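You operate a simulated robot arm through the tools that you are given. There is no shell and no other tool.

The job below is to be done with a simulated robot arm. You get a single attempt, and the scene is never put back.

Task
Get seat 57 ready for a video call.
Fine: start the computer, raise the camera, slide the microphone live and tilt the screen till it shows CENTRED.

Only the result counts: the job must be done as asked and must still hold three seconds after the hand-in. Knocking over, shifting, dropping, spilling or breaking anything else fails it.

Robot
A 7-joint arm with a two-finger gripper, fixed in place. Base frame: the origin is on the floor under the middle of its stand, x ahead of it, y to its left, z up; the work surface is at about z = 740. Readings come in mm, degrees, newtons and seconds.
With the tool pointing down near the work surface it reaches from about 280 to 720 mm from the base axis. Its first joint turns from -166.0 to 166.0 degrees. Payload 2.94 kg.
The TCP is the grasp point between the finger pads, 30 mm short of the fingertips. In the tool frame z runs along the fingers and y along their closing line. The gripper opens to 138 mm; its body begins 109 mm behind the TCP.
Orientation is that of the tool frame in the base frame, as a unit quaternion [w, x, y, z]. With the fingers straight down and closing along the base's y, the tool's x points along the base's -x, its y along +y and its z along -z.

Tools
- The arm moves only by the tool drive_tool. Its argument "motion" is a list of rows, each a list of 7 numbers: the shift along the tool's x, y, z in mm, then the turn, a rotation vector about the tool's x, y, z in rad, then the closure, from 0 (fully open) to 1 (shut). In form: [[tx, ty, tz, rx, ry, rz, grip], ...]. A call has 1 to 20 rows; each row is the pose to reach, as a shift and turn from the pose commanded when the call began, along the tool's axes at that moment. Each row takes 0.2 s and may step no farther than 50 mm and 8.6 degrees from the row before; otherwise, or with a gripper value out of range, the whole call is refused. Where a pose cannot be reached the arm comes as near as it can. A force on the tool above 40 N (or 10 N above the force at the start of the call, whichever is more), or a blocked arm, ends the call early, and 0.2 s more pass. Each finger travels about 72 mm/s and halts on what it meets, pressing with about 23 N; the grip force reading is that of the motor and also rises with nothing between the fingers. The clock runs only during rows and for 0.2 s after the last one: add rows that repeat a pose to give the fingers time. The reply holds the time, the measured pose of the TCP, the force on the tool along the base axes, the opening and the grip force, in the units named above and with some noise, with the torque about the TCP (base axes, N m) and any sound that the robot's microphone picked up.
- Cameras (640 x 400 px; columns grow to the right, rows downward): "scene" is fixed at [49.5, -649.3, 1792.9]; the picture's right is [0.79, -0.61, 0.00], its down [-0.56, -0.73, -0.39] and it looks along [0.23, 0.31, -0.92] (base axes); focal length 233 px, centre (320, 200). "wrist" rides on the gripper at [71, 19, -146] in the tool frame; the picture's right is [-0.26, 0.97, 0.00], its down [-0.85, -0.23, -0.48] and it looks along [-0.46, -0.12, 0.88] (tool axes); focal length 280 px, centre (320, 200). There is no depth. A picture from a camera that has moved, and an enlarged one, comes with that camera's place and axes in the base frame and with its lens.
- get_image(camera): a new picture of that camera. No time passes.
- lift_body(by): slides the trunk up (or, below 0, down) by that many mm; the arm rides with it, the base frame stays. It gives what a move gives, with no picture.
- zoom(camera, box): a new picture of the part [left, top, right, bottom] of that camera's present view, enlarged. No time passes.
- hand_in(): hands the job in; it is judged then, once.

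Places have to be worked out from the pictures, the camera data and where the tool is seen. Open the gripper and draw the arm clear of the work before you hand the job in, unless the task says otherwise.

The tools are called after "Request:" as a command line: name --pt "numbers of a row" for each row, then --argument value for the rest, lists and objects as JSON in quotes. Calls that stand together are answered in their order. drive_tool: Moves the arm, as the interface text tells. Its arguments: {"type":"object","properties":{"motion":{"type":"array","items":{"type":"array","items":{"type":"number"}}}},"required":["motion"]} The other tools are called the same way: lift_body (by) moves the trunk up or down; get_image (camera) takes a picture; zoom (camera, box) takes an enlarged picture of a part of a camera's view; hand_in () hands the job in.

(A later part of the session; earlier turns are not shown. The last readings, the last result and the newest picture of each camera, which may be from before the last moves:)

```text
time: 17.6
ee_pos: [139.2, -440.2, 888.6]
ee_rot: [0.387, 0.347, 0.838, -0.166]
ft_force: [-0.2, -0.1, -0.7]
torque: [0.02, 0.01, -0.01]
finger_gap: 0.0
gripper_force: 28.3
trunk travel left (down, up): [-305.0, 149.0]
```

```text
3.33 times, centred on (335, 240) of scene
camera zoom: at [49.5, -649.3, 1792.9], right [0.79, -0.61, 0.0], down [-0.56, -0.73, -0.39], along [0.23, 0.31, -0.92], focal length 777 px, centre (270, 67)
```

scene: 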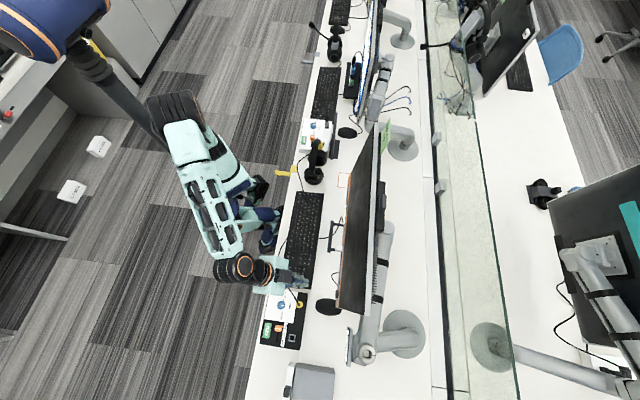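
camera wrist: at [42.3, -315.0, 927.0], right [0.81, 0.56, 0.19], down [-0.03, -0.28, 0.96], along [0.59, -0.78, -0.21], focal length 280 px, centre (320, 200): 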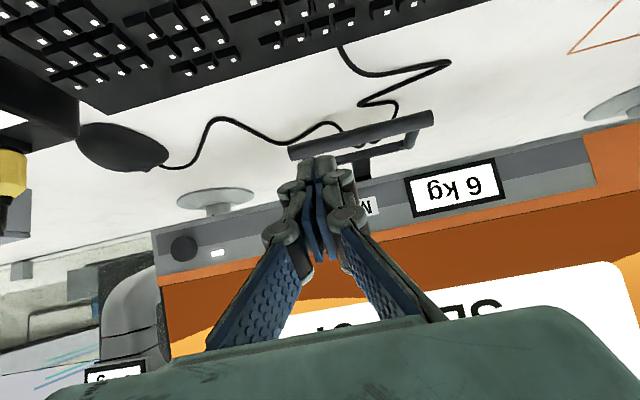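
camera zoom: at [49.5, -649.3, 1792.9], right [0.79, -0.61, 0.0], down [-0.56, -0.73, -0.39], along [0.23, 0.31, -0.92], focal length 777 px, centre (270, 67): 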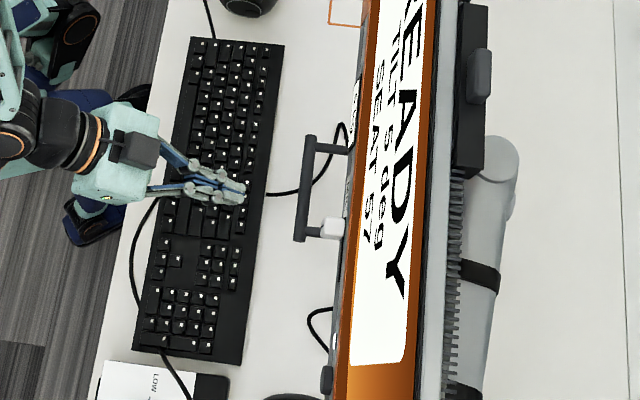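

The screen now reads READY with a tilt reading and SEAT 57. I enlarge to read the tilt text.

Request:
zoom --camera "scene" --box '[370, 130, 400, 290]'

Request:
zoom --camera "scene" --box '[340, 120, 420, 300]'

```text
2.50 times, centred on (385, 210) of scene
camera zoom: at [49.5, -649.3, 1792.9], right [0.79, -0.61, 0.0], down [-0.56, -0.73, -0.39], along [0.23, 0.31, -0.92], focal length 583 px, centre (158, 175)
```

zoom: 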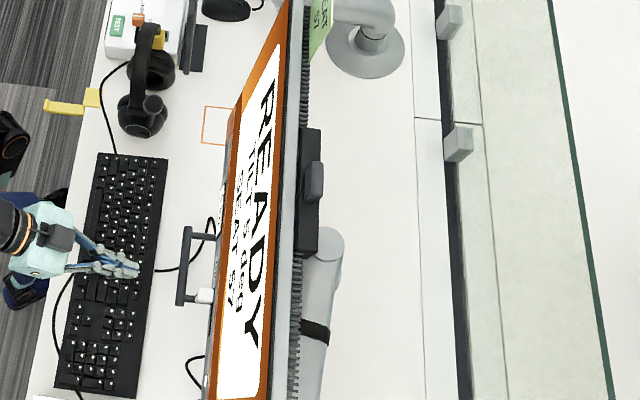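

```text
2.22 times, centred on (380, 210) of scene
camera zoom: at [49.5, -649.3, 1792.9], right [0.79, -0.61, 0.0], down [-0.56, -0.73, -0.39], along [0.23, 0.31, -0.92], focal length 518 px, centre (187, 178)
```

zoom: 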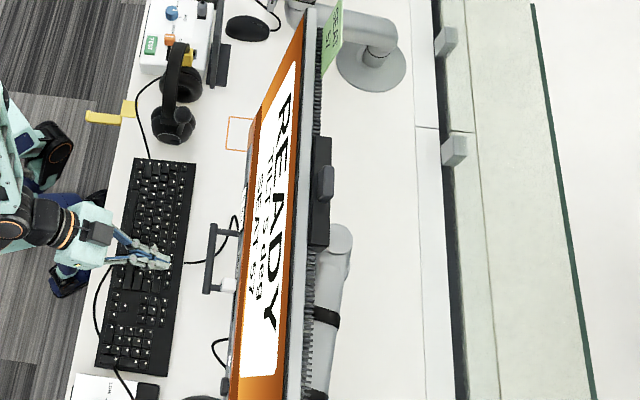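

It reads READY, about 8 deg tilt, SEAT 57. I now advance 85 mm toward the chin, keeping the fingertips to the left of the MIC knob.

Request:
drive_tool --pt "-19 0 23 0 0 0 1" --pt "-38 0 46 0 0 0 1" --pt "-55 0 65 0 0 0 1" --pt "-55 0 65 0 0 0 1"

Request:
zoom --camera "wrist" --box '[220, 100, 460, 250]'

Request:
zoom --camera "scene" --box '[310, 210, 370, 270]'

```text
time: 18.6
ee_pos: [196.8, -502.3, 888.2]
ee_rot: [0.387, 0.348, 0.837, -0.168]
ft_force: [0.4, -0.9, -0.3]
torque: [-0.03, -0.02, 0.0]
finger_gap: 0.0
gripper_force: 27.7
trunk travel left (down, up): [-305.0, 149.0]
```

```text
2.67 times, centred on (340, 175) of wrist
camera zoom: at [101.0, -376.2, 926.5], right [0.81, 0.56, 0.19], down [-0.03, -0.28, 0.96], along [0.59, -0.78, -0.21], focal length 748 px, centre (267, 267)
```

zoom: 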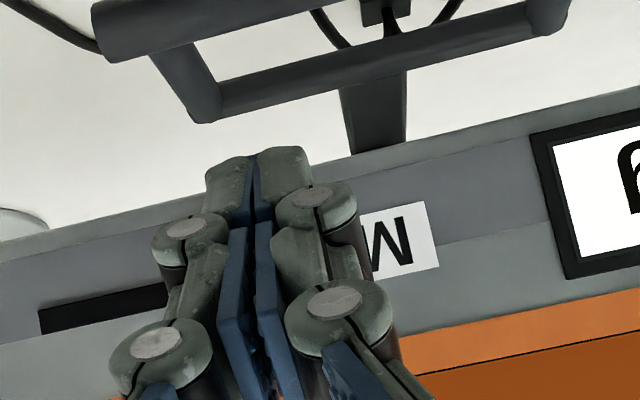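

```text
6.67 times, centred on (340, 240) of scene
camera zoom: at [49.5, -649.3, 1792.9], right [0.79, -0.61, 0.0], down [-0.56, -0.73, -0.39], along [0.23, 0.31, -0.92], focal length 1554 px, centre (187, -67)
```

zoom: 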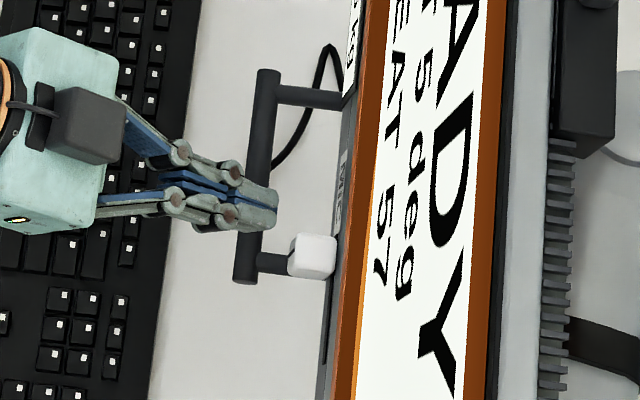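

The tip's right edge would graze the knob, so I shift 12 mm to the left and then advance 24 mm further in, watching for contact.

Request:
drive_tool --pt "0 12 0 0 0 0 1" --pt "-5 12 6 0 0 0 1" --pt "-10 12 12 0 0 0 1" --pt "-15.5 12 18.5 0 0 0 1" --pt "-15.5 12 18.5 0 0 0 1"

Request:
zoom --camera "wrist" --box '[220, 100, 460, 250]'

Request:
zoom --camera "scene" --box '[320, 220, 360, 260]'

```text
time: 19.8
ee_pos: [222.4, -510.3, 887.9]
ee_rot: [0.388, 0.348, 0.837, -0.167]
ft_force: [0.3, 0.5, -0.5]
torque: [0.05, -0.03, -0.02]
finger_gap: 0.0
gripper_force: 29.0
trunk travel left (down, up): [-305.0, 149.0]
```

```text
2.67 times, centred on (340, 175) of wrist
camera zoom: at [127.2, -384.8, 927.7], right [0.81, 0.56, 0.19], down [-0.03, -0.28, 0.96], along [0.59, -0.78, -0.21], focal length 748 px, centre (267, 267)
```

zoom: 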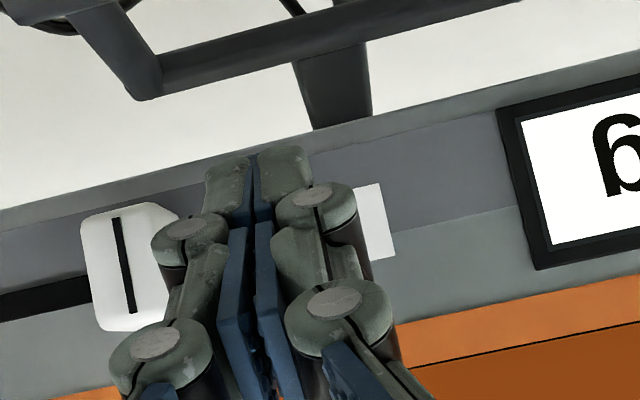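

```text
10.00 times, centred on (340, 240) of scene
camera zoom: at [49.5, -649.3, 1792.9], right [0.79, -0.61, 0.0], down [-0.56, -0.73, -0.39], along [0.23, 0.31, -0.92], focal length 2330 px, centre (120, -200)
```

zoom: 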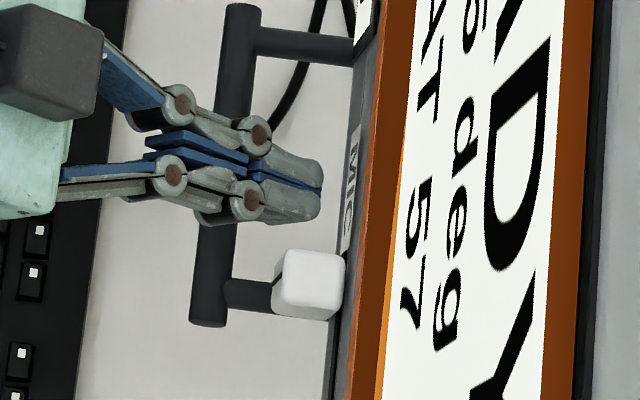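

The tip is now beside the knob (knob about 27 mm wide, centred near u=-243, z≈884), with about 11 mm gap and no force. I push it along the slot to the user's right in small rows.

Request:
drive_tool --pt "-3.8 -5 -3.2 0 0 0 1" --pt "-3.8 -10 -3.2 0 0 0 1" --pt "-3.8 -15 -3.2 0 0 0 1" --pt "-3.8 -20 -3.2 0 0 0 1" --pt "-3.8 -25 -3.2 0 0 0 1" --pt "-3.8 -30 -3.2 0 0 0 1" --pt "-3.8 -30 -3.2 0 0 0 1"

Request:
zoom --camera "wrist" --box '[200, 100, 440, 250]'

Request:
zoom --camera "scene" --box '[320, 220, 380, 280]'

```text
time: 21.4
ee_pos: [201.3, -531.6, 892.2]
ee_rot: [0.388, 0.348, 0.837, -0.168]
ft_force: [1.1, 1.2, -0.5]
torque: [0.0, -0.01, 0.0]
finger_gap: 0.0
gripper_force: 28.6
trunk travel left (down, up): [-305.0, 149.0]
```

```text
2.67 times, centred on (320, 175) of wrist
camera zoom: at [105.8, -405.3, 932.8], right [0.81, 0.56, 0.19], down [-0.03, -0.28, 0.96], along [0.59, -0.78, -0.21], focal length 748 px, centre (320, 267)
```

zoom: 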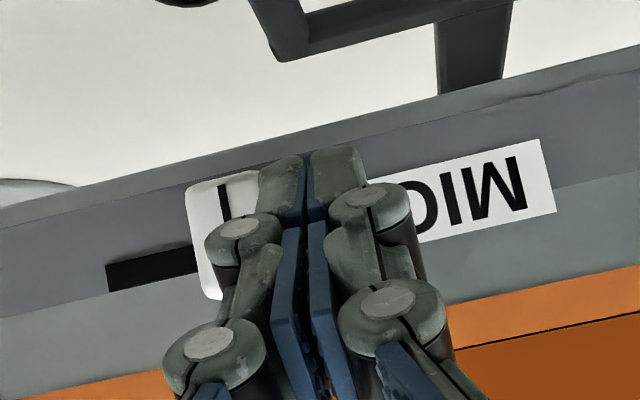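

```text
6.67 times, centred on (350, 250) of scene
camera zoom: at [49.5, -649.3, 1792.9], right [0.79, -0.61, 0.0], down [-0.56, -0.73, -0.39], along [0.23, 0.31, -0.92], focal length 1554 px, centre (120, -133)
```

zoom: 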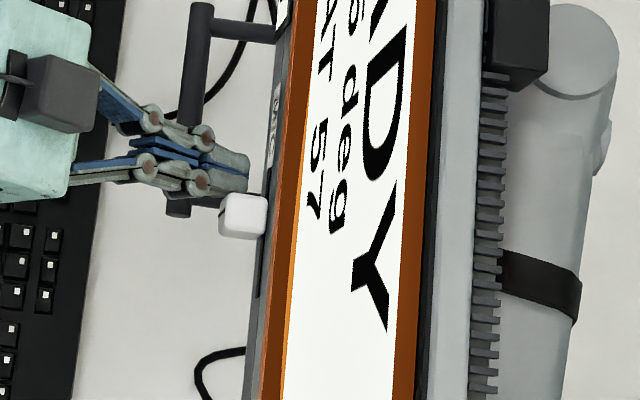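

The knob moves with it under about 1.6 N. I keep pushing along the slot by another 22 mm.

Request:
drive_tool --pt "0 -5 0 0 0 0 1" --pt "0 -10 0 0 0 0 1" --pt "0 -15 0 0 0 0 1" --pt "0 -19 0 0 0 0 1" --pt "0 -22 0 0 0 0 1" --pt "0 -22 0 0 0 0 1"

Request:
zoom --camera "wrist" --box '[200, 100, 440, 250]'

Request:
zoom --camera "scene" --box '[320, 200, 400, 280]'

```text
time: 22.8
ee_pos: [187.0, -545.2, 894.3]
ee_rot: [0.388, 0.348, 0.837, -0.168]
ft_force: [2.3, 0.4, -1.0]
torque: [-0.01, 0.01, 0.02]
finger_gap: 0.1
gripper_force: 28.5
trunk travel left (down, up): [-305.0, 149.0]
```

```text
2.67 times, centred on (320, 175) of wrist
camera zoom: at [90.5, -420.9, 933.3], right [0.81, 0.56, 0.19], down [-0.03, -0.28, 0.96], along [0.59, -0.78, -0.21], focal length 748 px, centre (320, 267)
```

zoom: 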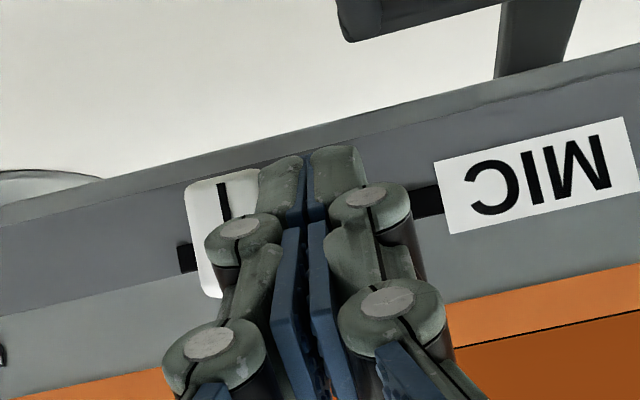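

```text
5.00 times, centred on (360, 240) of scene
camera zoom: at [49.5, -649.3, 1792.9], right [0.79, -0.61, 0.0], down [-0.56, -0.73, -0.39], along [0.23, 0.31, -0.92], focal length 1165 px, centre (120, 0)
```

zoom: 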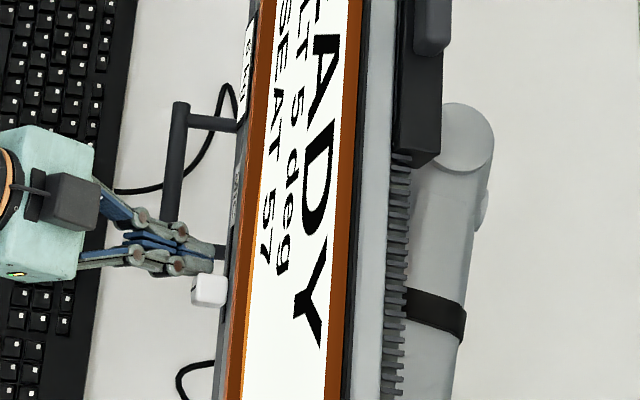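

The knob is near the far end, with roughly 7 mm of travel left. I push the last bit in 2 mm rows until it seats.

Request:
drive_tool --pt "0 -2 0 0 0 0 1" --pt "0 -4 0 0 0 0 1" --pt "0 -6 0 0 0 0 1" --pt "0 -7.5 0 0 0 0 1" --pt "0 -7.5 0 0 0 0 1"

Request:
zoom --camera "wrist" --box '[200, 100, 440, 250]'

Request:
zoom --camera "scene" --box '[320, 130, 400, 290]'

```text
time: 23.9
ee_pos: [182.0, -552.7, 894.1]
ee_rot: [0.387, 0.349, 0.837, -0.167]
ft_force: [1.5, -0.1, -0.1]
torque: [-0.02, 0.0, 0.02]
finger_gap: 0.3
gripper_force: 28.5
trunk travel left (down, up): [-305.0, 149.0]
```

```text
2.67 times, centred on (320, 175) of wrist
camera zoom: at [85.6, -426.4, 933.4], right [0.81, 0.56, 0.19], down [-0.03, -0.28, 0.96], along [0.59, -0.78, -0.21], focal length 748 px, centre (320, 267)
```

zoom: 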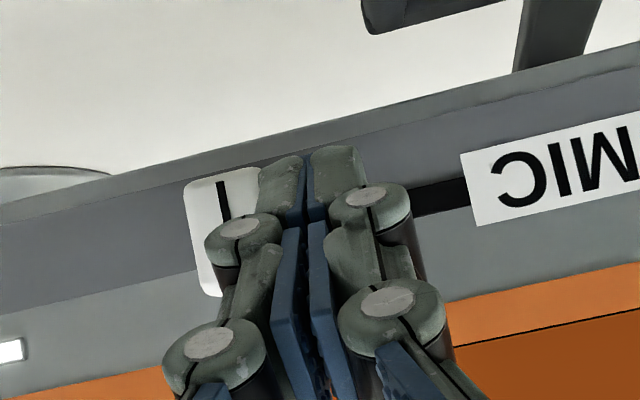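

```text
2.50 times, centred on (360, 210) of scene
camera zoom: at [49.5, -649.3, 1792.9], right [0.79, -0.61, 0.0], down [-0.56, -0.73, -0.39], along [0.23, 0.31, -0.92], focal length 583 px, centre (220, 175)
```

zoom: 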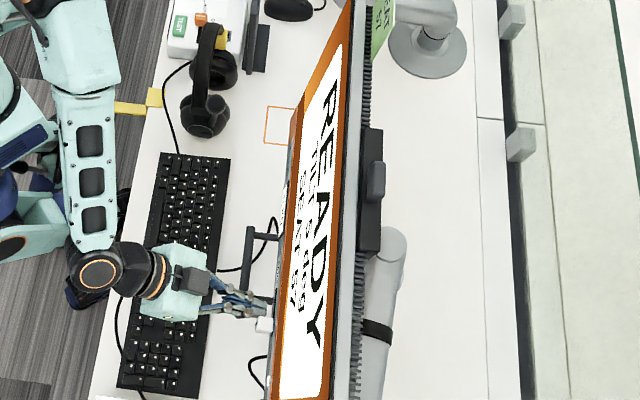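

The slot beyond the knob is now covered, but force is still small, so I push a few more millimetres to find the end stop.

Request:
drive_tool --pt "0 -1.5 0 0 0 0 1" --pt "0 -3 0 0 0 0 1" --pt "0 -4.5 0 0 0 0 1" --pt "0 -4.5 0 0 0 0 1"

Request:
zoom --camera "wrist" --box '[200, 100, 440, 250]'

```text
time: 24.9
ee_pos: [181.3, -552.3, 893.8]
ee_rot: [0.389, 0.345, 0.838, -0.166]
ft_force: [12.6, 15.3, 1.7]
torque: [0.05, -0.11, 0.29]
finger_gap: 0.1
gripper_force: 28.0
trunk travel left (down, up): [-305.0, 149.0]
```

```text
2.67 times, centred on (320, 175) of wrist
camera zoom: at [84.3, -428.0, 933.1], right [0.8, 0.56, 0.19], down [-0.03, -0.28, 0.96], along [0.59, -0.78, -0.21], focal length 748 px, centre (320, 267)
```

zoom: 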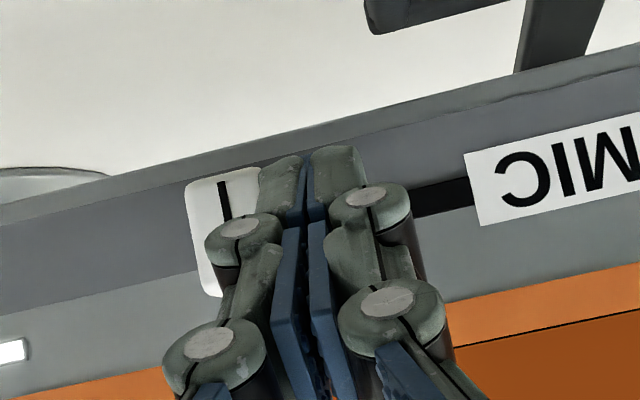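

The force rose to about 20 N along the slot with no more movement, so the slider is at its end stop. I back off sideways and then away from the chin to see the screen.

Request:
drive_tool --pt "0 4.5 0 0 0 0 1" --pt "0 10 0 0 0 0 1" --pt "6.4 12 -7.7 0 0 0 1" --pt "19 12 -23 0 0 0 1" --pt "45 12 -53 0 0 0 1" --pt "70 12 -84 0 0 0 1" --pt "96 12 -115 0 0 0 1" --pt "96 12 -115 0 0 0 1"

Request:
get_image --camera "wrist"

Request:
zoom --camera "scene" --box '[320, 130, 400, 290]'

```text
time: 26.8
ee_pos: [79.8, -438.5, 894.5]
ee_rot: [0.389, 0.347, 0.837, -0.167]
ft_force: [0.4, -0.2, 0.5]
torque: [0.02, -0.03, -0.02]
finger_gap: 0.0
gripper_force: 28.3
trunk travel left (down, up): [-305.0, 149.0]
```

```text
taken
camera wrist: at [-16.3, -314.3, 933.6], right [0.81, 0.56, 0.19], down [-0.03, -0.28, 0.96], along [0.59, -0.78, -0.21], focal length 280 px, centre (320, 200)
```

wrist: 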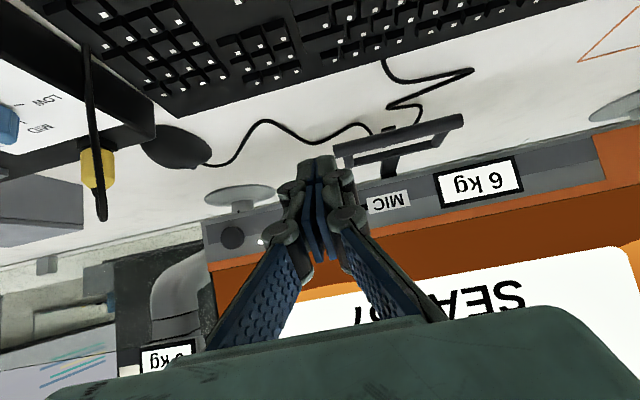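

```text
2.50 times, centred on (360, 210) of scene
camera zoom: at [49.5, -649.3, 1792.9], right [0.79, -0.61, 0.0], down [-0.56, -0.73, -0.39], along [0.23, 0.31, -0.92], focal length 583 px, centre (220, 175)
```

zoom: 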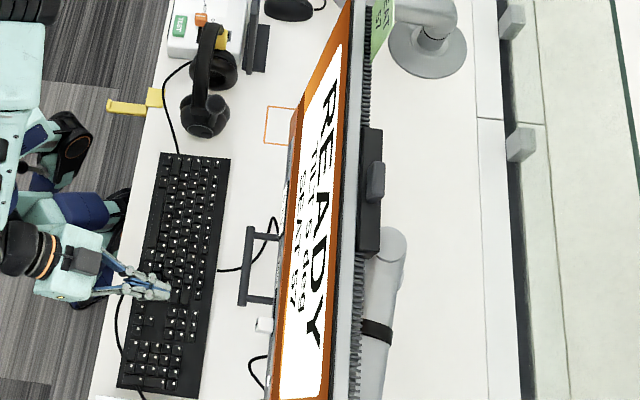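

The slider now sits at the right-hand end of its slot and the rest is unchanged. Next is the camera at the top, so I raise the trunk to give the arm height.

Request:
lift_body --by 149

```text
time: 28.5
ee_pos: [80.1, -440.8, 1042.3]
ee_rot: [0.388, 0.348, 0.837, -0.167]
ft_force: [-0.3, 0.3, -1.0]
torque: [0.0, -0.03, 0.0]
finger_gap: 0.0
gripper_force: 29.0
trunk travel left (down, up): [-454.0, 0.0]
```

The trunk is up and the tool is at z≈1042, clear of the screen. I rise further while turning the tool back to vertical and opening the fingers.

Request:
drive_tool --pt "-30 9 -20 0 0.11 0 1" --pt "-60 18 -41 0 0.22 0 1" --pt "-90 27 -61 0 0.33 0 1" --pt "-120 36 -82 0 0.44 0 1" --pt "-150 45 -102 0 0.55 0 0.9" --pt "-180 54 -122 0 0.66 0 0.7" --pt "-210 63 -143 0 0.77 0 0.5" --pt "-241 72 -163 0 0.873 0 0.3" --pt "-241 72 -163 0 0.873 0 0.3" --pt "-241 72 -163 0 0.873 0 0.3"

Request:
get_image --camera "wrist"

Request:
get_image --camera "scene"

```text
time: 30.7
ee_pos: [153.8, -409.7, 1331.5]
ee_rot: [-0.002, 0.386, 0.922, -0.004]
ft_force: [-0.5, 1.1, 0.0]
torque: [-0.01, -0.02, 0.05]
finger_gap: 96.5
gripper_force: 0.0
trunk travel left (down, up): [-454.0, 0.0]
```

```text
taken
camera wrist: at [119.3, -345.8, 1476.8], right [0.87, 0.49, -0.01], down [0.44, -0.76, 0.48], along [0.23, -0.42, -0.88], focal length 280 px, centre (320, 200)
```

wrist: 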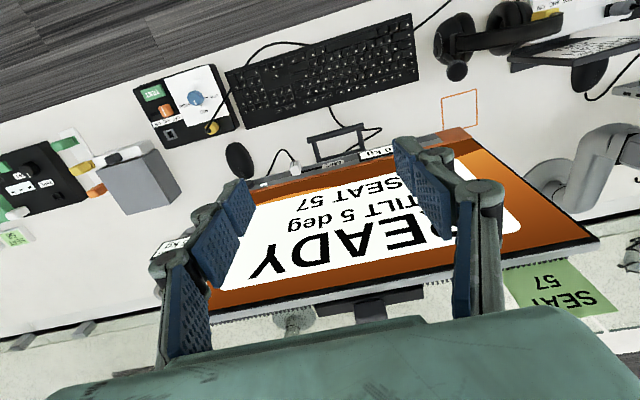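

```text
taken
```

scene: 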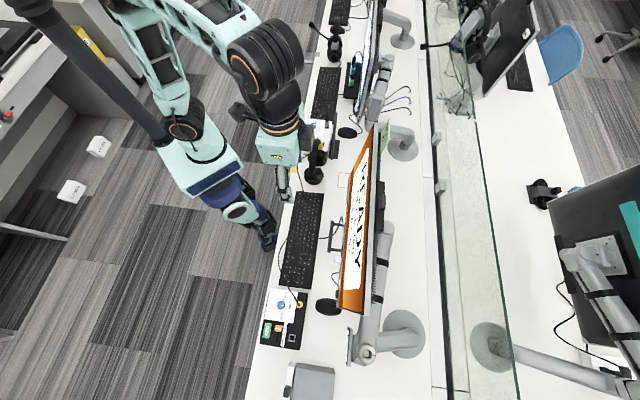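

The screen reads "READY, TILT 5 deg, SEAT 57". I move forward over the camera tab, keeping the fingertips around z≈1280, above the tab's top (≈1243).

Request:
drive_tool --pt "-45 0 3 0 0 0 0.3" --pt "-90 0 6 0 0 0 0.3" --pt "-135 0 9 0 0 0 0.3" --pt "-180 0 12 0 0 0 0.3" --pt "-215 0 15 0 0 0 0.3" --pt "-230 0 15 0 0 0 0.3" --pt "-230 0 15 0 0 0 0.3"

Request:
get_image --camera "wrist"

Request:
zoom --camera "scene" --box '[330, 130, 430, 250]'

```text
time: 32.3
ee_pos: [308.8, -557.8, 1306.4]
ee_rot: [-0.002, 0.386, 0.923, -0.005]
ft_force: [0.9, 0.5, 0.1]
torque: [-0.05, -0.01, 0.01]
finger_gap: 96.5
gripper_force: 0.0
out of reach, approached as far as the arm can: row 5, 6, 7
trunk travel left (down, up): [-454.0, 0.0]
```

```text
taken
camera wrist: at [274.9, -493.2, 1451.8], right [0.87, 0.49, -0.01], down [0.44, -0.76, 0.48], along [0.23, -0.42, -0.88], focal length 280 px, centre (320, 200)
```

wrist: 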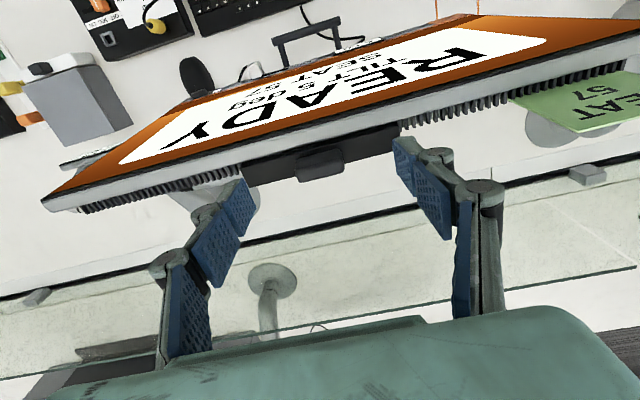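

```text
3.33 times, centred on (380, 190) of scene
camera zoom: at [49.5, -649.3, 1792.9], right [0.79, -0.61, 0.0], down [-0.56, -0.73, -0.39], along [0.23, 0.31, -0.92], focal length 777 px, centre (120, 233)
```

zoom: 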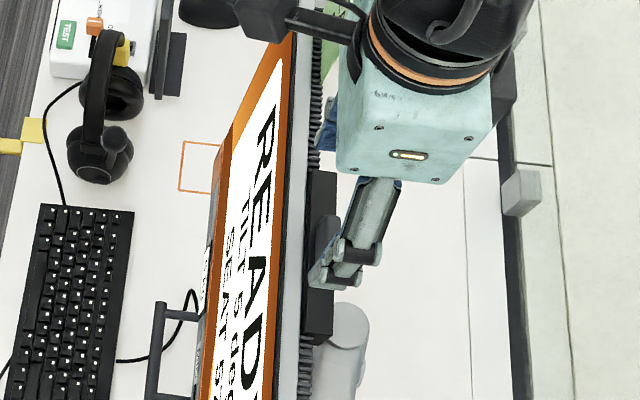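

Here the reach limit shows up at z≈1306, v≈613; lower down there will be more reach. I enlarge the tab between the fingers to fix its place.

Request:
zoom --camera "wrist" --box '[230, 100, 430, 225]'

Request:
zoom --camera "scene" --box '[360, 170, 410, 240]'

```text
3.20 times, centred on (330, 162) of wrist
camera zoom: at [274.9, -493.2, 1451.8], right [0.87, 0.49, -0.01], down [0.44, -0.76, 0.48], along [0.23, -0.42, -0.88], focal length 897 px, centre (288, 320)
```

zoom: 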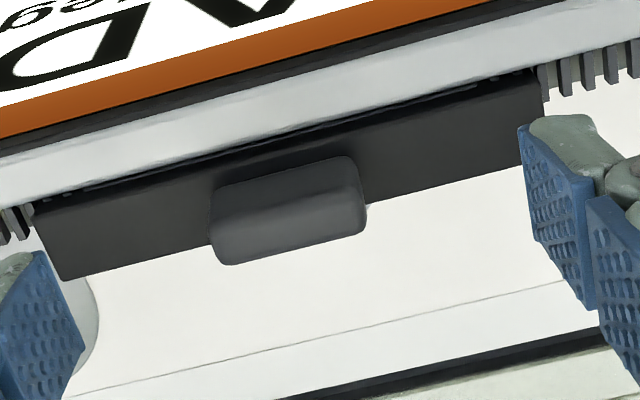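

```text
5.71 times, centred on (385, 205) of scene
camera zoom: at [49.5, -649.3, 1792.9], right [0.79, -0.61, 0.0], down [-0.56, -0.73, -0.39], along [0.23, 0.31, -0.92], focal length 1332 px, centre (-51, 171)
```

zoom: 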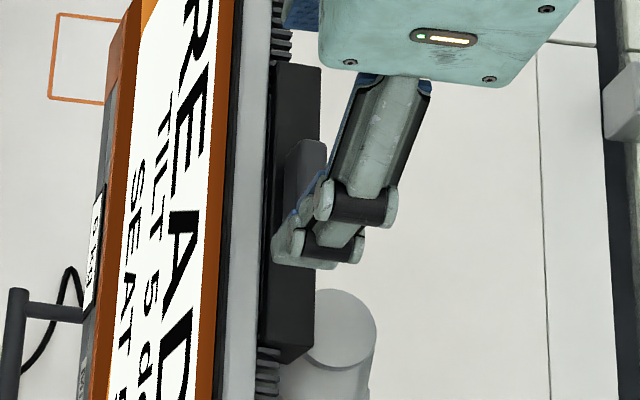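

The tab's top centre works out at u≈-180, v≈629, z≈1243, about 39 mm wide and 11 mm thick. I move over it and descend to TCP z≈1280, with fingers still open.

Request:
drive_tool --pt "-4 -1 8 0 0 0 0.3" --pt "-9 -2 16 0 0 0 0.3" --pt "-16 -4 26 0 0 0 0.35" --pt "-16 -4 26 0 0 0 0.4" --pt "-16 -4 26 0 0 0 0.4"

Request:
get_image --camera "wrist"

Request:
zoom --camera "scene" --box '[350, 160, 420, 240]'

```text
time: 33.5
ee_pos: [315.8, -569.9, 1278.9]
ee_rot: [-0.002, 0.386, 0.922, -0.004]
ft_force: [-0.8, 0.7, -0.5]
torque: [0.0, 0.04, 0.01]
finger_gap: 82.6
gripper_force: 0.0
trunk travel left (down, up): [-454.0, 0.0]
```

```text
taken
camera wrist: at [281.8, -505.7, 1425.1], right [0.87, 0.49, -0.01], down [0.44, -0.76, 0.48], along [0.23, -0.42, -0.88], focal length 280 px, centre (320, 200)
```

wrist: 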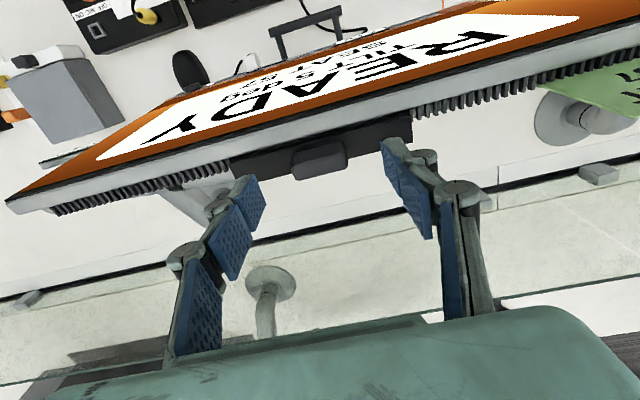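

```text
5.00 times, centred on (385, 200) of scene
camera zoom: at [49.5, -649.3, 1792.9], right [0.79, -0.61, 0.0], down [-0.56, -0.73, -0.39], along [0.23, 0.31, -0.92], focal length 1165 px, centre (-5, 200)
```

zoom: 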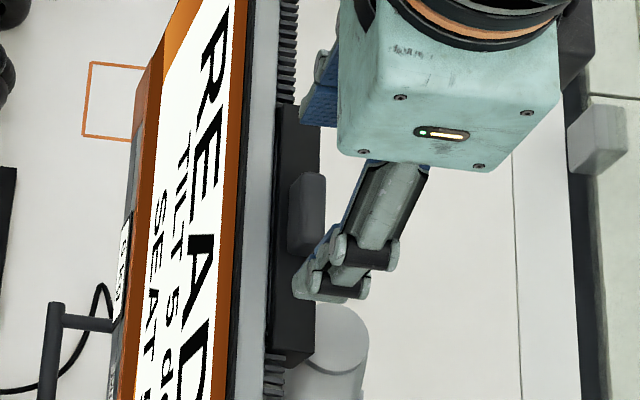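

The fingers straddle the tab in u; I enlarge to check the height and depth of the tips against the tab and housing.

Request:
zoom --camera "wrist" --box '[220, 110, 440, 260]'

Request:
zoom --camera "scene" --box '[370, 180, 410, 230]'

```text
2.67 times, centred on (330, 185) of wrist
camera zoom: at [281.8, -505.7, 1425.1], right [0.87, 0.49, -0.01], down [0.44, -0.76, 0.48], along [0.23, -0.42, -0.88], focal length 748 px, centre (293, 240)
```

zoom: 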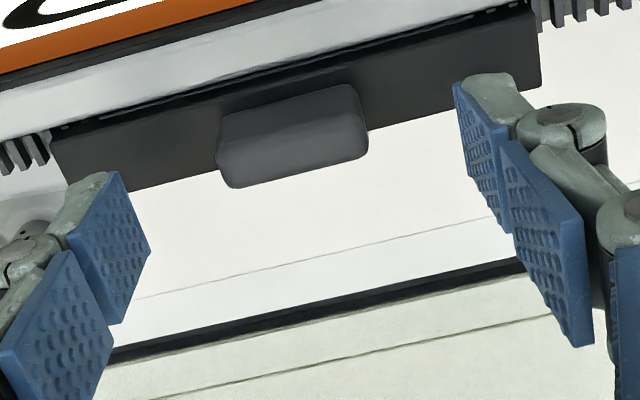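

```text
8.00 times, centred on (390, 205) of scene
camera zoom: at [49.5, -649.3, 1792.9], right [0.79, -0.61, 0.0], down [-0.56, -0.73, -0.39], along [0.23, 0.31, -0.92], focal length 1864 px, centre (-240, 160)
```

zoom: 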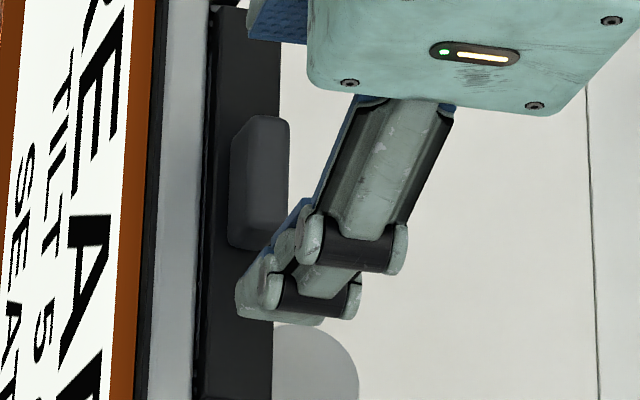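

The tab top is at (315, -571, 1243), u≈-181, v≈626, right under the TCP. I descend 21 mm so the tips come beside the tab, just above the housing.

Request:
drive_tool --pt "0 -1 7 0 0 0 0.4" --pt "0 -1 14 0 0 0 0.45" --pt "0 -1 18 0 0 0 0.5" --pt "0 -1 21 0 0 0 0.5" --pt "0 -1 21 0 0 0 0.5"

Request:
zoom --camera "wrist" --box '[220, 90, 440, 240]'

Request:
zoom --camera "scene" --box '[370, 180, 410, 230]'

```text
time: 34.7
ee_pos: [317.7, -572.8, 1259.6]
ee_rot: [-0.002, 0.386, 0.923, -0.005]
ft_force: [-0.5, -0.6, -0.4]
torque: [-0.03, 0.01, -0.05]
finger_gap: 68.9
gripper_force: 0.0
trunk travel left (down, up): [-454.0, 0.0]
```

```text
2.67 times, centred on (330, 165) of wrist
camera zoom: at [282.8, -508.2, 1405.6], right [0.87, 0.49, -0.01], down [0.44, -0.76, 0.48], along [0.23, -0.42, -0.88], focal length 748 px, centre (293, 293)
```

zoom: 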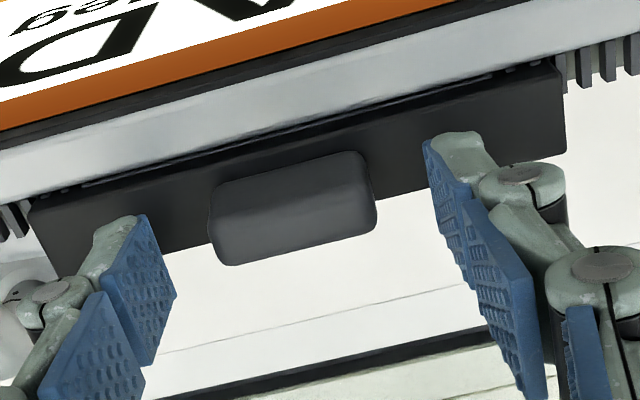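

```text
8.00 times, centred on (390, 205) of scene
camera zoom: at [49.5, -649.3, 1792.9], right [0.79, -0.61, 0.0], down [-0.56, -0.73, -0.39], along [0.23, 0.31, -0.92], focal length 1864 px, centre (-240, 160)
```

zoom: 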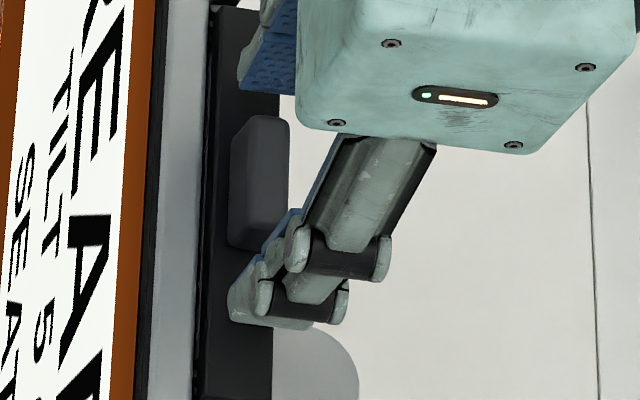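

The tips are at about z≈1229 beside the tab with no contact force. I go down 3 mm more and close on the tab.

Request:
drive_tool --pt "2 0 2 0 0 0 0.5" --pt "2 0 3 0 0 0 0.6" --pt "2 0 3 0 0 0 0.7" --pt "2 0 3 0 0 0 0.8" --pt "2 0 3 0 0 0 0.8" --pt "2 0 3 0 0 0 0.8"

Request:
zoom --camera "wrist" --box '[220, 90, 440, 240]'

Request:
zoom --camera "scene" --box '[370, 180, 410, 230]'

```text
time: 36.1
ee_pos: [315.8, -570.5, 1256.3]
ee_rot: [-0.003, 0.385, 0.923, -0.004]
ft_force: [1.7, 3.1, -0.4]
torque: [0.29, -0.06, 0.3]
finger_gap: 39.2
gripper_force: 44.9
trunk travel left (down, up): [-454.0, 0.0]
```

```text
2.67 times, centred on (330, 165) of wrist
camera zoom: at [282.0, -506.3, 1402.9], right [0.87, 0.49, -0.01], down [0.44, -0.76, 0.48], along [0.23, -0.42, -0.88], focal length 748 px, centre (293, 293)
```

zoom: 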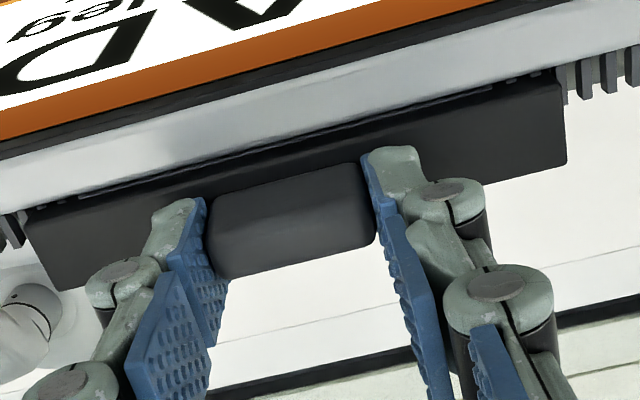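

```text
8.00 times, centred on (390, 205) of scene
camera zoom: at [49.5, -649.3, 1792.9], right [0.79, -0.61, 0.0], down [-0.56, -0.73, -0.39], along [0.23, 0.31, -0.92], focal length 1864 px, centre (-240, 160)
```

zoom: 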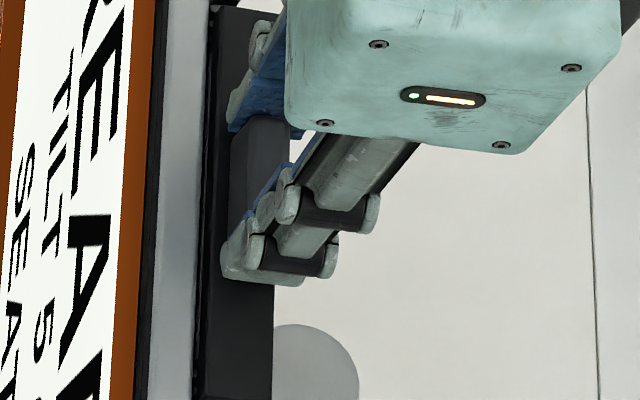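

The tab is gripped (gap 39 mm). I lift it gently along the slightly back-leaning axis, 12 mm first, watching the force.

Request:
drive_tool --pt "-0.3 0 -3 0 0 0 0.8" --pt "-0.6 0 -6 0 0 0 0.8" --pt "-0.9 0 -9 0 0 0 0.8" --pt "-1.1 0 -12 0 0 0 0.8" --pt "-1.1 0 -12 0 0 0 0.8"

Request:
zoom --camera "wrist" --box '[220, 90, 440, 240]'

Request:
zoom --camera "scene" --box '[350, 170, 410, 240]'

```text
time: 37.3
ee_pos: [316.7, -572.9, 1269.2]
ee_rot: [-0.002, 0.387, 0.922, -0.005]
ft_force: [5.0, 2.4, -2.4]
torque: [0.09, -0.52, 0.22]
finger_gap: 39.5
gripper_force: 45.2
trunk travel left (down, up): [-454.0, 0.0]
```

```text
2.67 times, centred on (330, 165) of wrist
camera zoom: at [282.6, -506.8, 1414.5], right [0.87, 0.49, -0.01], down [0.44, -0.76, 0.48], along [0.23, -0.42, -0.88], focal length 748 px, centre (293, 293)
```

zoom: 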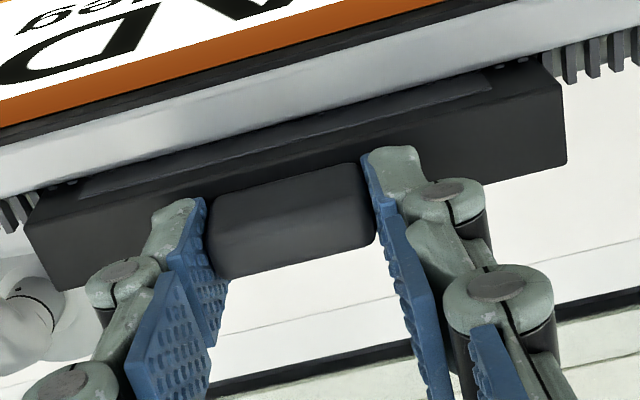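

```text
5.71 times, centred on (380, 205) of scene
camera zoom: at [49.5, -649.3, 1792.9], right [0.79, -0.61, 0.0], down [-0.56, -0.73, -0.39], along [0.23, 0.31, -0.92], focal length 1332 px, centre (-23, 171)
```

zoom: 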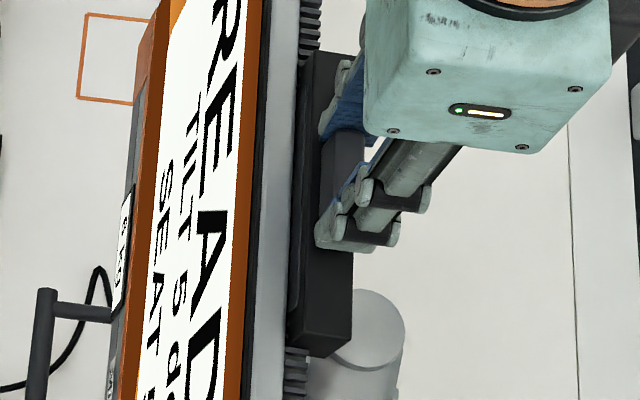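

The whole camera bar is rising out of its holder with only a few newtons, and the tilt still reads 5 deg. I lift another 20 mm.

Request:
drive_tool --pt "-0.3 0 -4 0 0 0 0.8" --pt "-0.7 0 -8 0 0 0 0.8" --pt "-1.1 0 -12 0 0 0 0.8" --pt "-1.5 0 -16 0 0 0 0.8" --pt "-1.9 0 -20 0 0 0 0.8" --pt "-1.9 0 -20 0 0 0 0.8"

Request:
zoom --camera "wrist" --box '[220, 90, 440, 240]'

Request:
zoom --camera "scene" --box '[350, 170, 410, 240]'

```text
time: 38.7
ee_pos: [315.8, -568.5, 1285.5]
ee_rot: [-0.004, 0.386, 0.922, -0.005]
ft_force: [6.1, -4.4, -1.7]
torque: [-1.05, -0.8, 0.19]
finger_gap: 39.2
gripper_force: 44.7
out of reach, approached as far as the arm can: row 3, 4, 5, 6
trunk travel left (down, up): [-454.0, 0.0]
```

```text
2.67 times, centred on (330, 165) of wrist
camera zoom: at [280.4, -504.1, 1432.0], right [0.87, 0.49, -0.01], down [0.44, -0.76, 0.48], along [0.23, -0.42, -0.88], focal length 748 px, centre (293, 293)
```

zoom: 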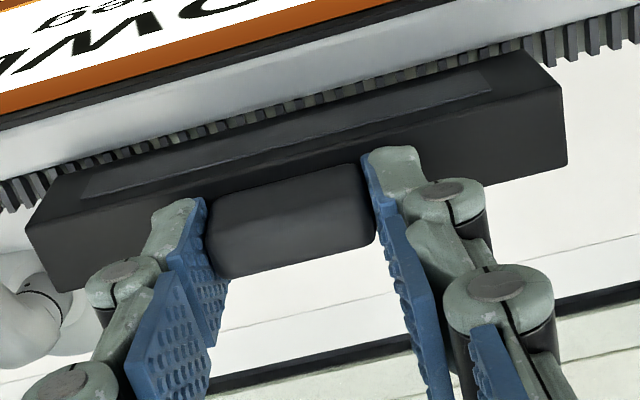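

```text
5.71 times, centred on (380, 205) of scene
camera zoom: at [49.5, -649.3, 1792.9], right [0.79, -0.61, 0.0], down [-0.56, -0.73, -0.39], along [0.23, 0.31, -0.92], focal length 1332 px, centre (-23, 171)
```

zoom: 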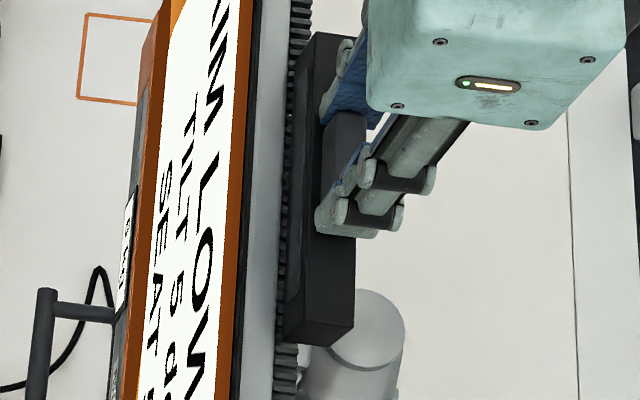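

The screen now shows "AIM LOW, TILT 5 deg", so the camera is seen as raised; the arm is at its height limit in this pose. I open the fingers to see whether the bar stays up.

Request:
drive_tool --pt "0 0 0 0 0 0 0.7" --pt "0 0 0 0 0 0 0.6" --pt "0 0 0 0 0 0 0.5" --pt "0 0 0 0 0 0 0.4" --pt "0 0 0 0 0 0 0.4"

Request:
get_image --camera "wrist"

Request:
zoom --camera "scene" --box '[350, 170, 410, 240]'

```text
time: 39.9
ee_pos: [314.1, -567.1, 1286.6]
ee_rot: [-0.002, 0.385, 0.923, -0.004]
ft_force: [0.0, -0.5, -0.6]
torque: [0.0, -0.03, 0.02]
finger_gap: 82.7
gripper_force: 0.1
trunk travel left (down, up): [-454.0, 0.0]
```

```text
taken
camera wrist: at [279.5, -503.2, 1432.2], right [0.87, 0.49, -0.01], down [0.44, -0.76, 0.48], along [0.23, -0.42, -0.88], focal length 280 px, centre (320, 200)
```

wrist: 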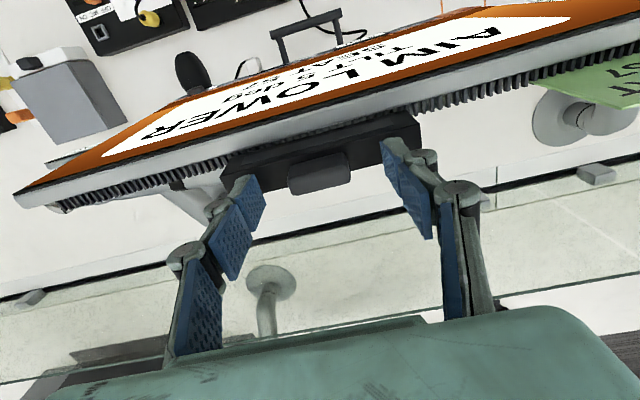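

```text
5.71 times, centred on (380, 205) of scene
camera zoom: at [49.5, -649.3, 1792.9], right [0.79, -0.61, 0.0], down [-0.56, -0.73, -0.39], along [0.23, 0.31, -0.92], focal length 1332 px, centre (-23, 171)
```

zoom: 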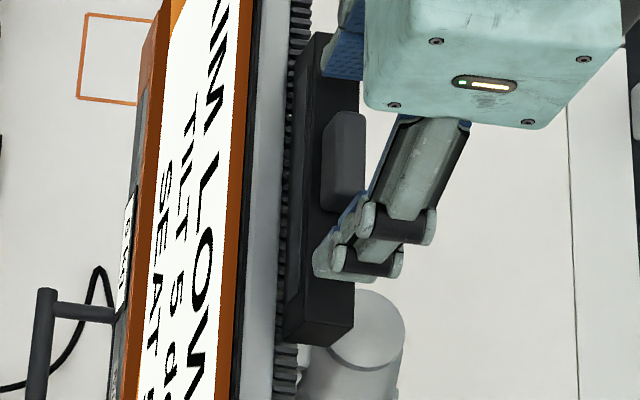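

The bar stays up and the screen says "AIM LOWER, TILT 5 deg". I draw the open fingers straight back toward the robot, passing over the screen's top edge, to look at the camera from the front.

Request:
drive_tool --pt "15 0 0 0 0 0 0.4" --pt "40 0 0 0 0 0 0.4" --pt "80 0 0 0 0 0 0.4" --pt "120 0 -5 0 -0.1 0 0.4" --pt "160 0 -10 0 -0.22 0 0.4" --pt "190 0 -10 0 -0.36 0 0.4" --pt "210 0 -10 0 -0.5 0 0.4" --pt "210 0 -10 0 -0.5 0 0.4"

Request:
get_image --camera "wrist"

Request:
zoom --camera "scene" --box '[340, 150, 420, 250]'

```text
time: 41.7
ee_pos: [168.0, -417.6, 1295.4]
ee_rot: [0.227, 0.372, 0.894, -0.1]
ft_force: [-0.3, 0.1, 0.2]
torque: [0.03, -0.02, 0.0]
finger_gap: 82.3
gripper_force: 0.1
trunk travel left (down, up): [-454.0, 0.0]
```

```text
taken
camera wrist: at [89.5, -309.7, 1389.5], right [0.85, 0.52, 0.12], down [0.2, -0.52, 0.83], along [0.49, -0.68, -0.55], focal length 280 px, centre (320, 200)
```

wrist: 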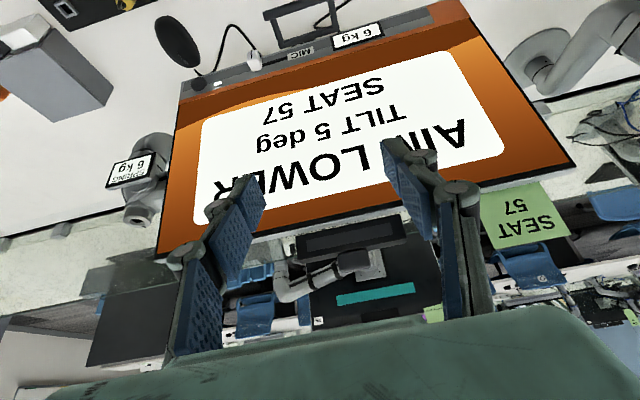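

```text
4.00 times, centred on (380, 200) of scene
camera zoom: at [49.5, -649.3, 1792.9], right [0.79, -0.61, 0.0], down [-0.56, -0.73, -0.39], along [0.23, 0.31, -0.92], focal length 932 px, centre (80, 200)
```

zoom: 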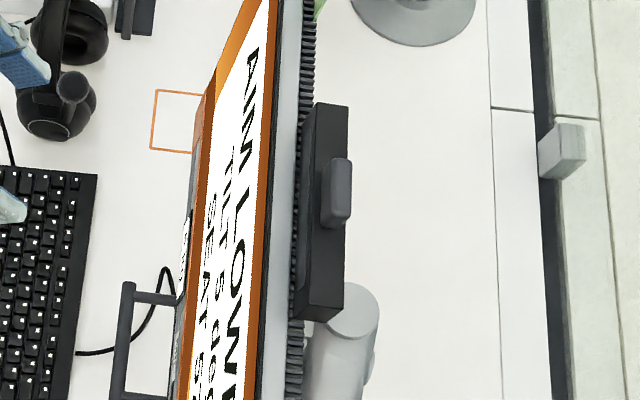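

The screen clearly reads "AIM LOWER / TILT 5 deg / SEAT 57" and the camera bar stands above the top edge. I enlarge the camera bar.

Request:
zoom --camera "wrist" --box '[260, 190, 440, 310]'

Request:
zoom --camera "wrist" --box '[160, 0, 460, 120]'

Request:
zoom --camera "scene" --box '[365, 170, 405, 240]'

```text
3.33 times, centred on (350, 250) of wrist
camera zoom: at [89.5, -309.7, 1389.5], right [0.85, 0.52, 0.12], down [0.2, -0.52, 0.83], along [0.49, -0.68, -0.55], focal length 935 px, centre (220, 33)
```

zoom: 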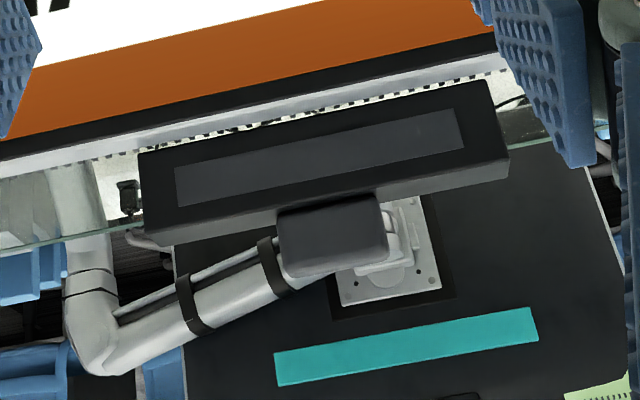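

```text
2.13 times, centred on (310, 60) of wrist
camera zoom: at [89.5, -309.7, 1389.5], right [0.85, 0.52, 0.12], down [0.2, -0.52, 0.83], along [0.49, -0.68, -0.55], focal length 598 px, centre (341, 499)
```

zoom: 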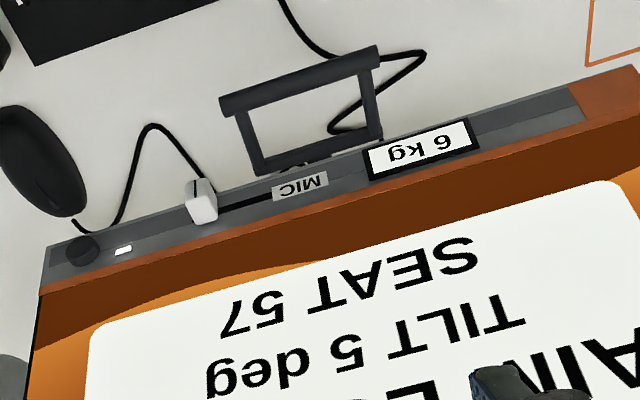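

```text
5.71 times, centred on (385, 205) of scene
camera zoom: at [49.5, -649.3, 1792.9], right [0.79, -0.61, 0.0], down [-0.56, -0.73, -0.39], along [0.23, 0.31, -0.92], focal length 1332 px, centre (-51, 171)
```

zoom: 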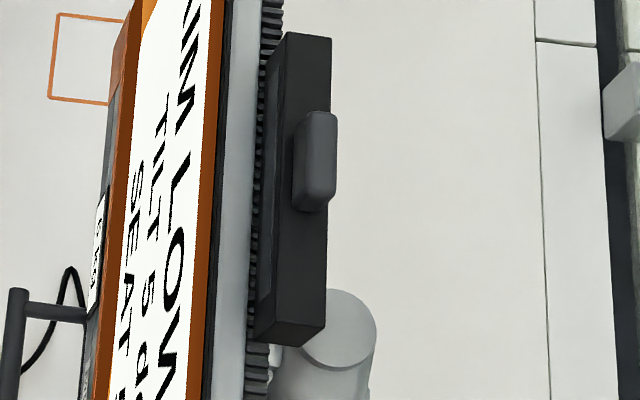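

The camera bar is well out, its tab top now near (312, -569, 1274), raised by about 31 mm. To make sure it is fully up I regrip with the tool tipped 29°, which gives more height; I approach to 30 mm short first.

Request:
drive_tool --pt "-40 -1.5 20 0 0 0 0.4" --pt "-79 -3 41 0 0 0 0.4" --pt "-118 -4.5 62 0 0 0 0.4" --pt "-146 -5.5 77 0 0 0 0.4" --pt "-146 -5.5 77 0 0 0 0.4"

Request:
get_image --camera "wrist"

Request:
zoom --camera "scene" --box '[340, 150, 420, 250]'

```text
time: 42.9
ee_pos: [278.2, -538.7, 1297.1]
ee_rot: [0.228, 0.372, 0.894, -0.1]
ft_force: [-0.1, 0.2, 0.0]
torque: [0.0, -0.01, -0.03]
finger_gap: 82.9
gripper_force: 0.1
trunk travel left (down, up): [-454.0, 0.0]
```

```text
taken
camera wrist: at [200.8, -431.2, 1392.2], right [0.85, 0.52, 0.12], down [0.2, -0.52, 0.83], along [0.49, -0.68, -0.55], focal length 280 px, centre (320, 200)
```

wrist: 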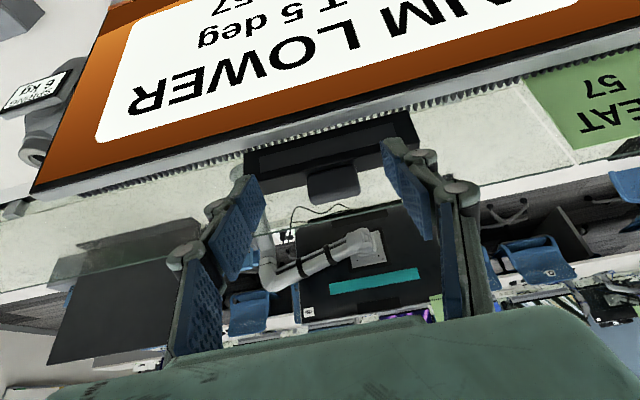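

```text
4.00 times, centred on (380, 200) of scene
camera zoom: at [49.5, -649.3, 1792.9], right [0.79, -0.61, 0.0], down [-0.56, -0.73, -0.39], along [0.23, 0.31, -0.92], focal length 932 px, centre (80, 200)
```

zoom: 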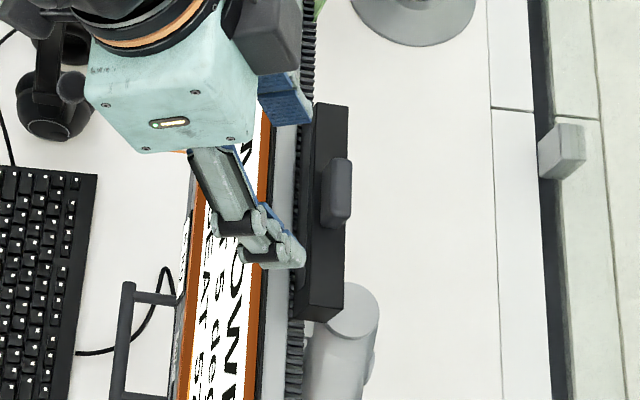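

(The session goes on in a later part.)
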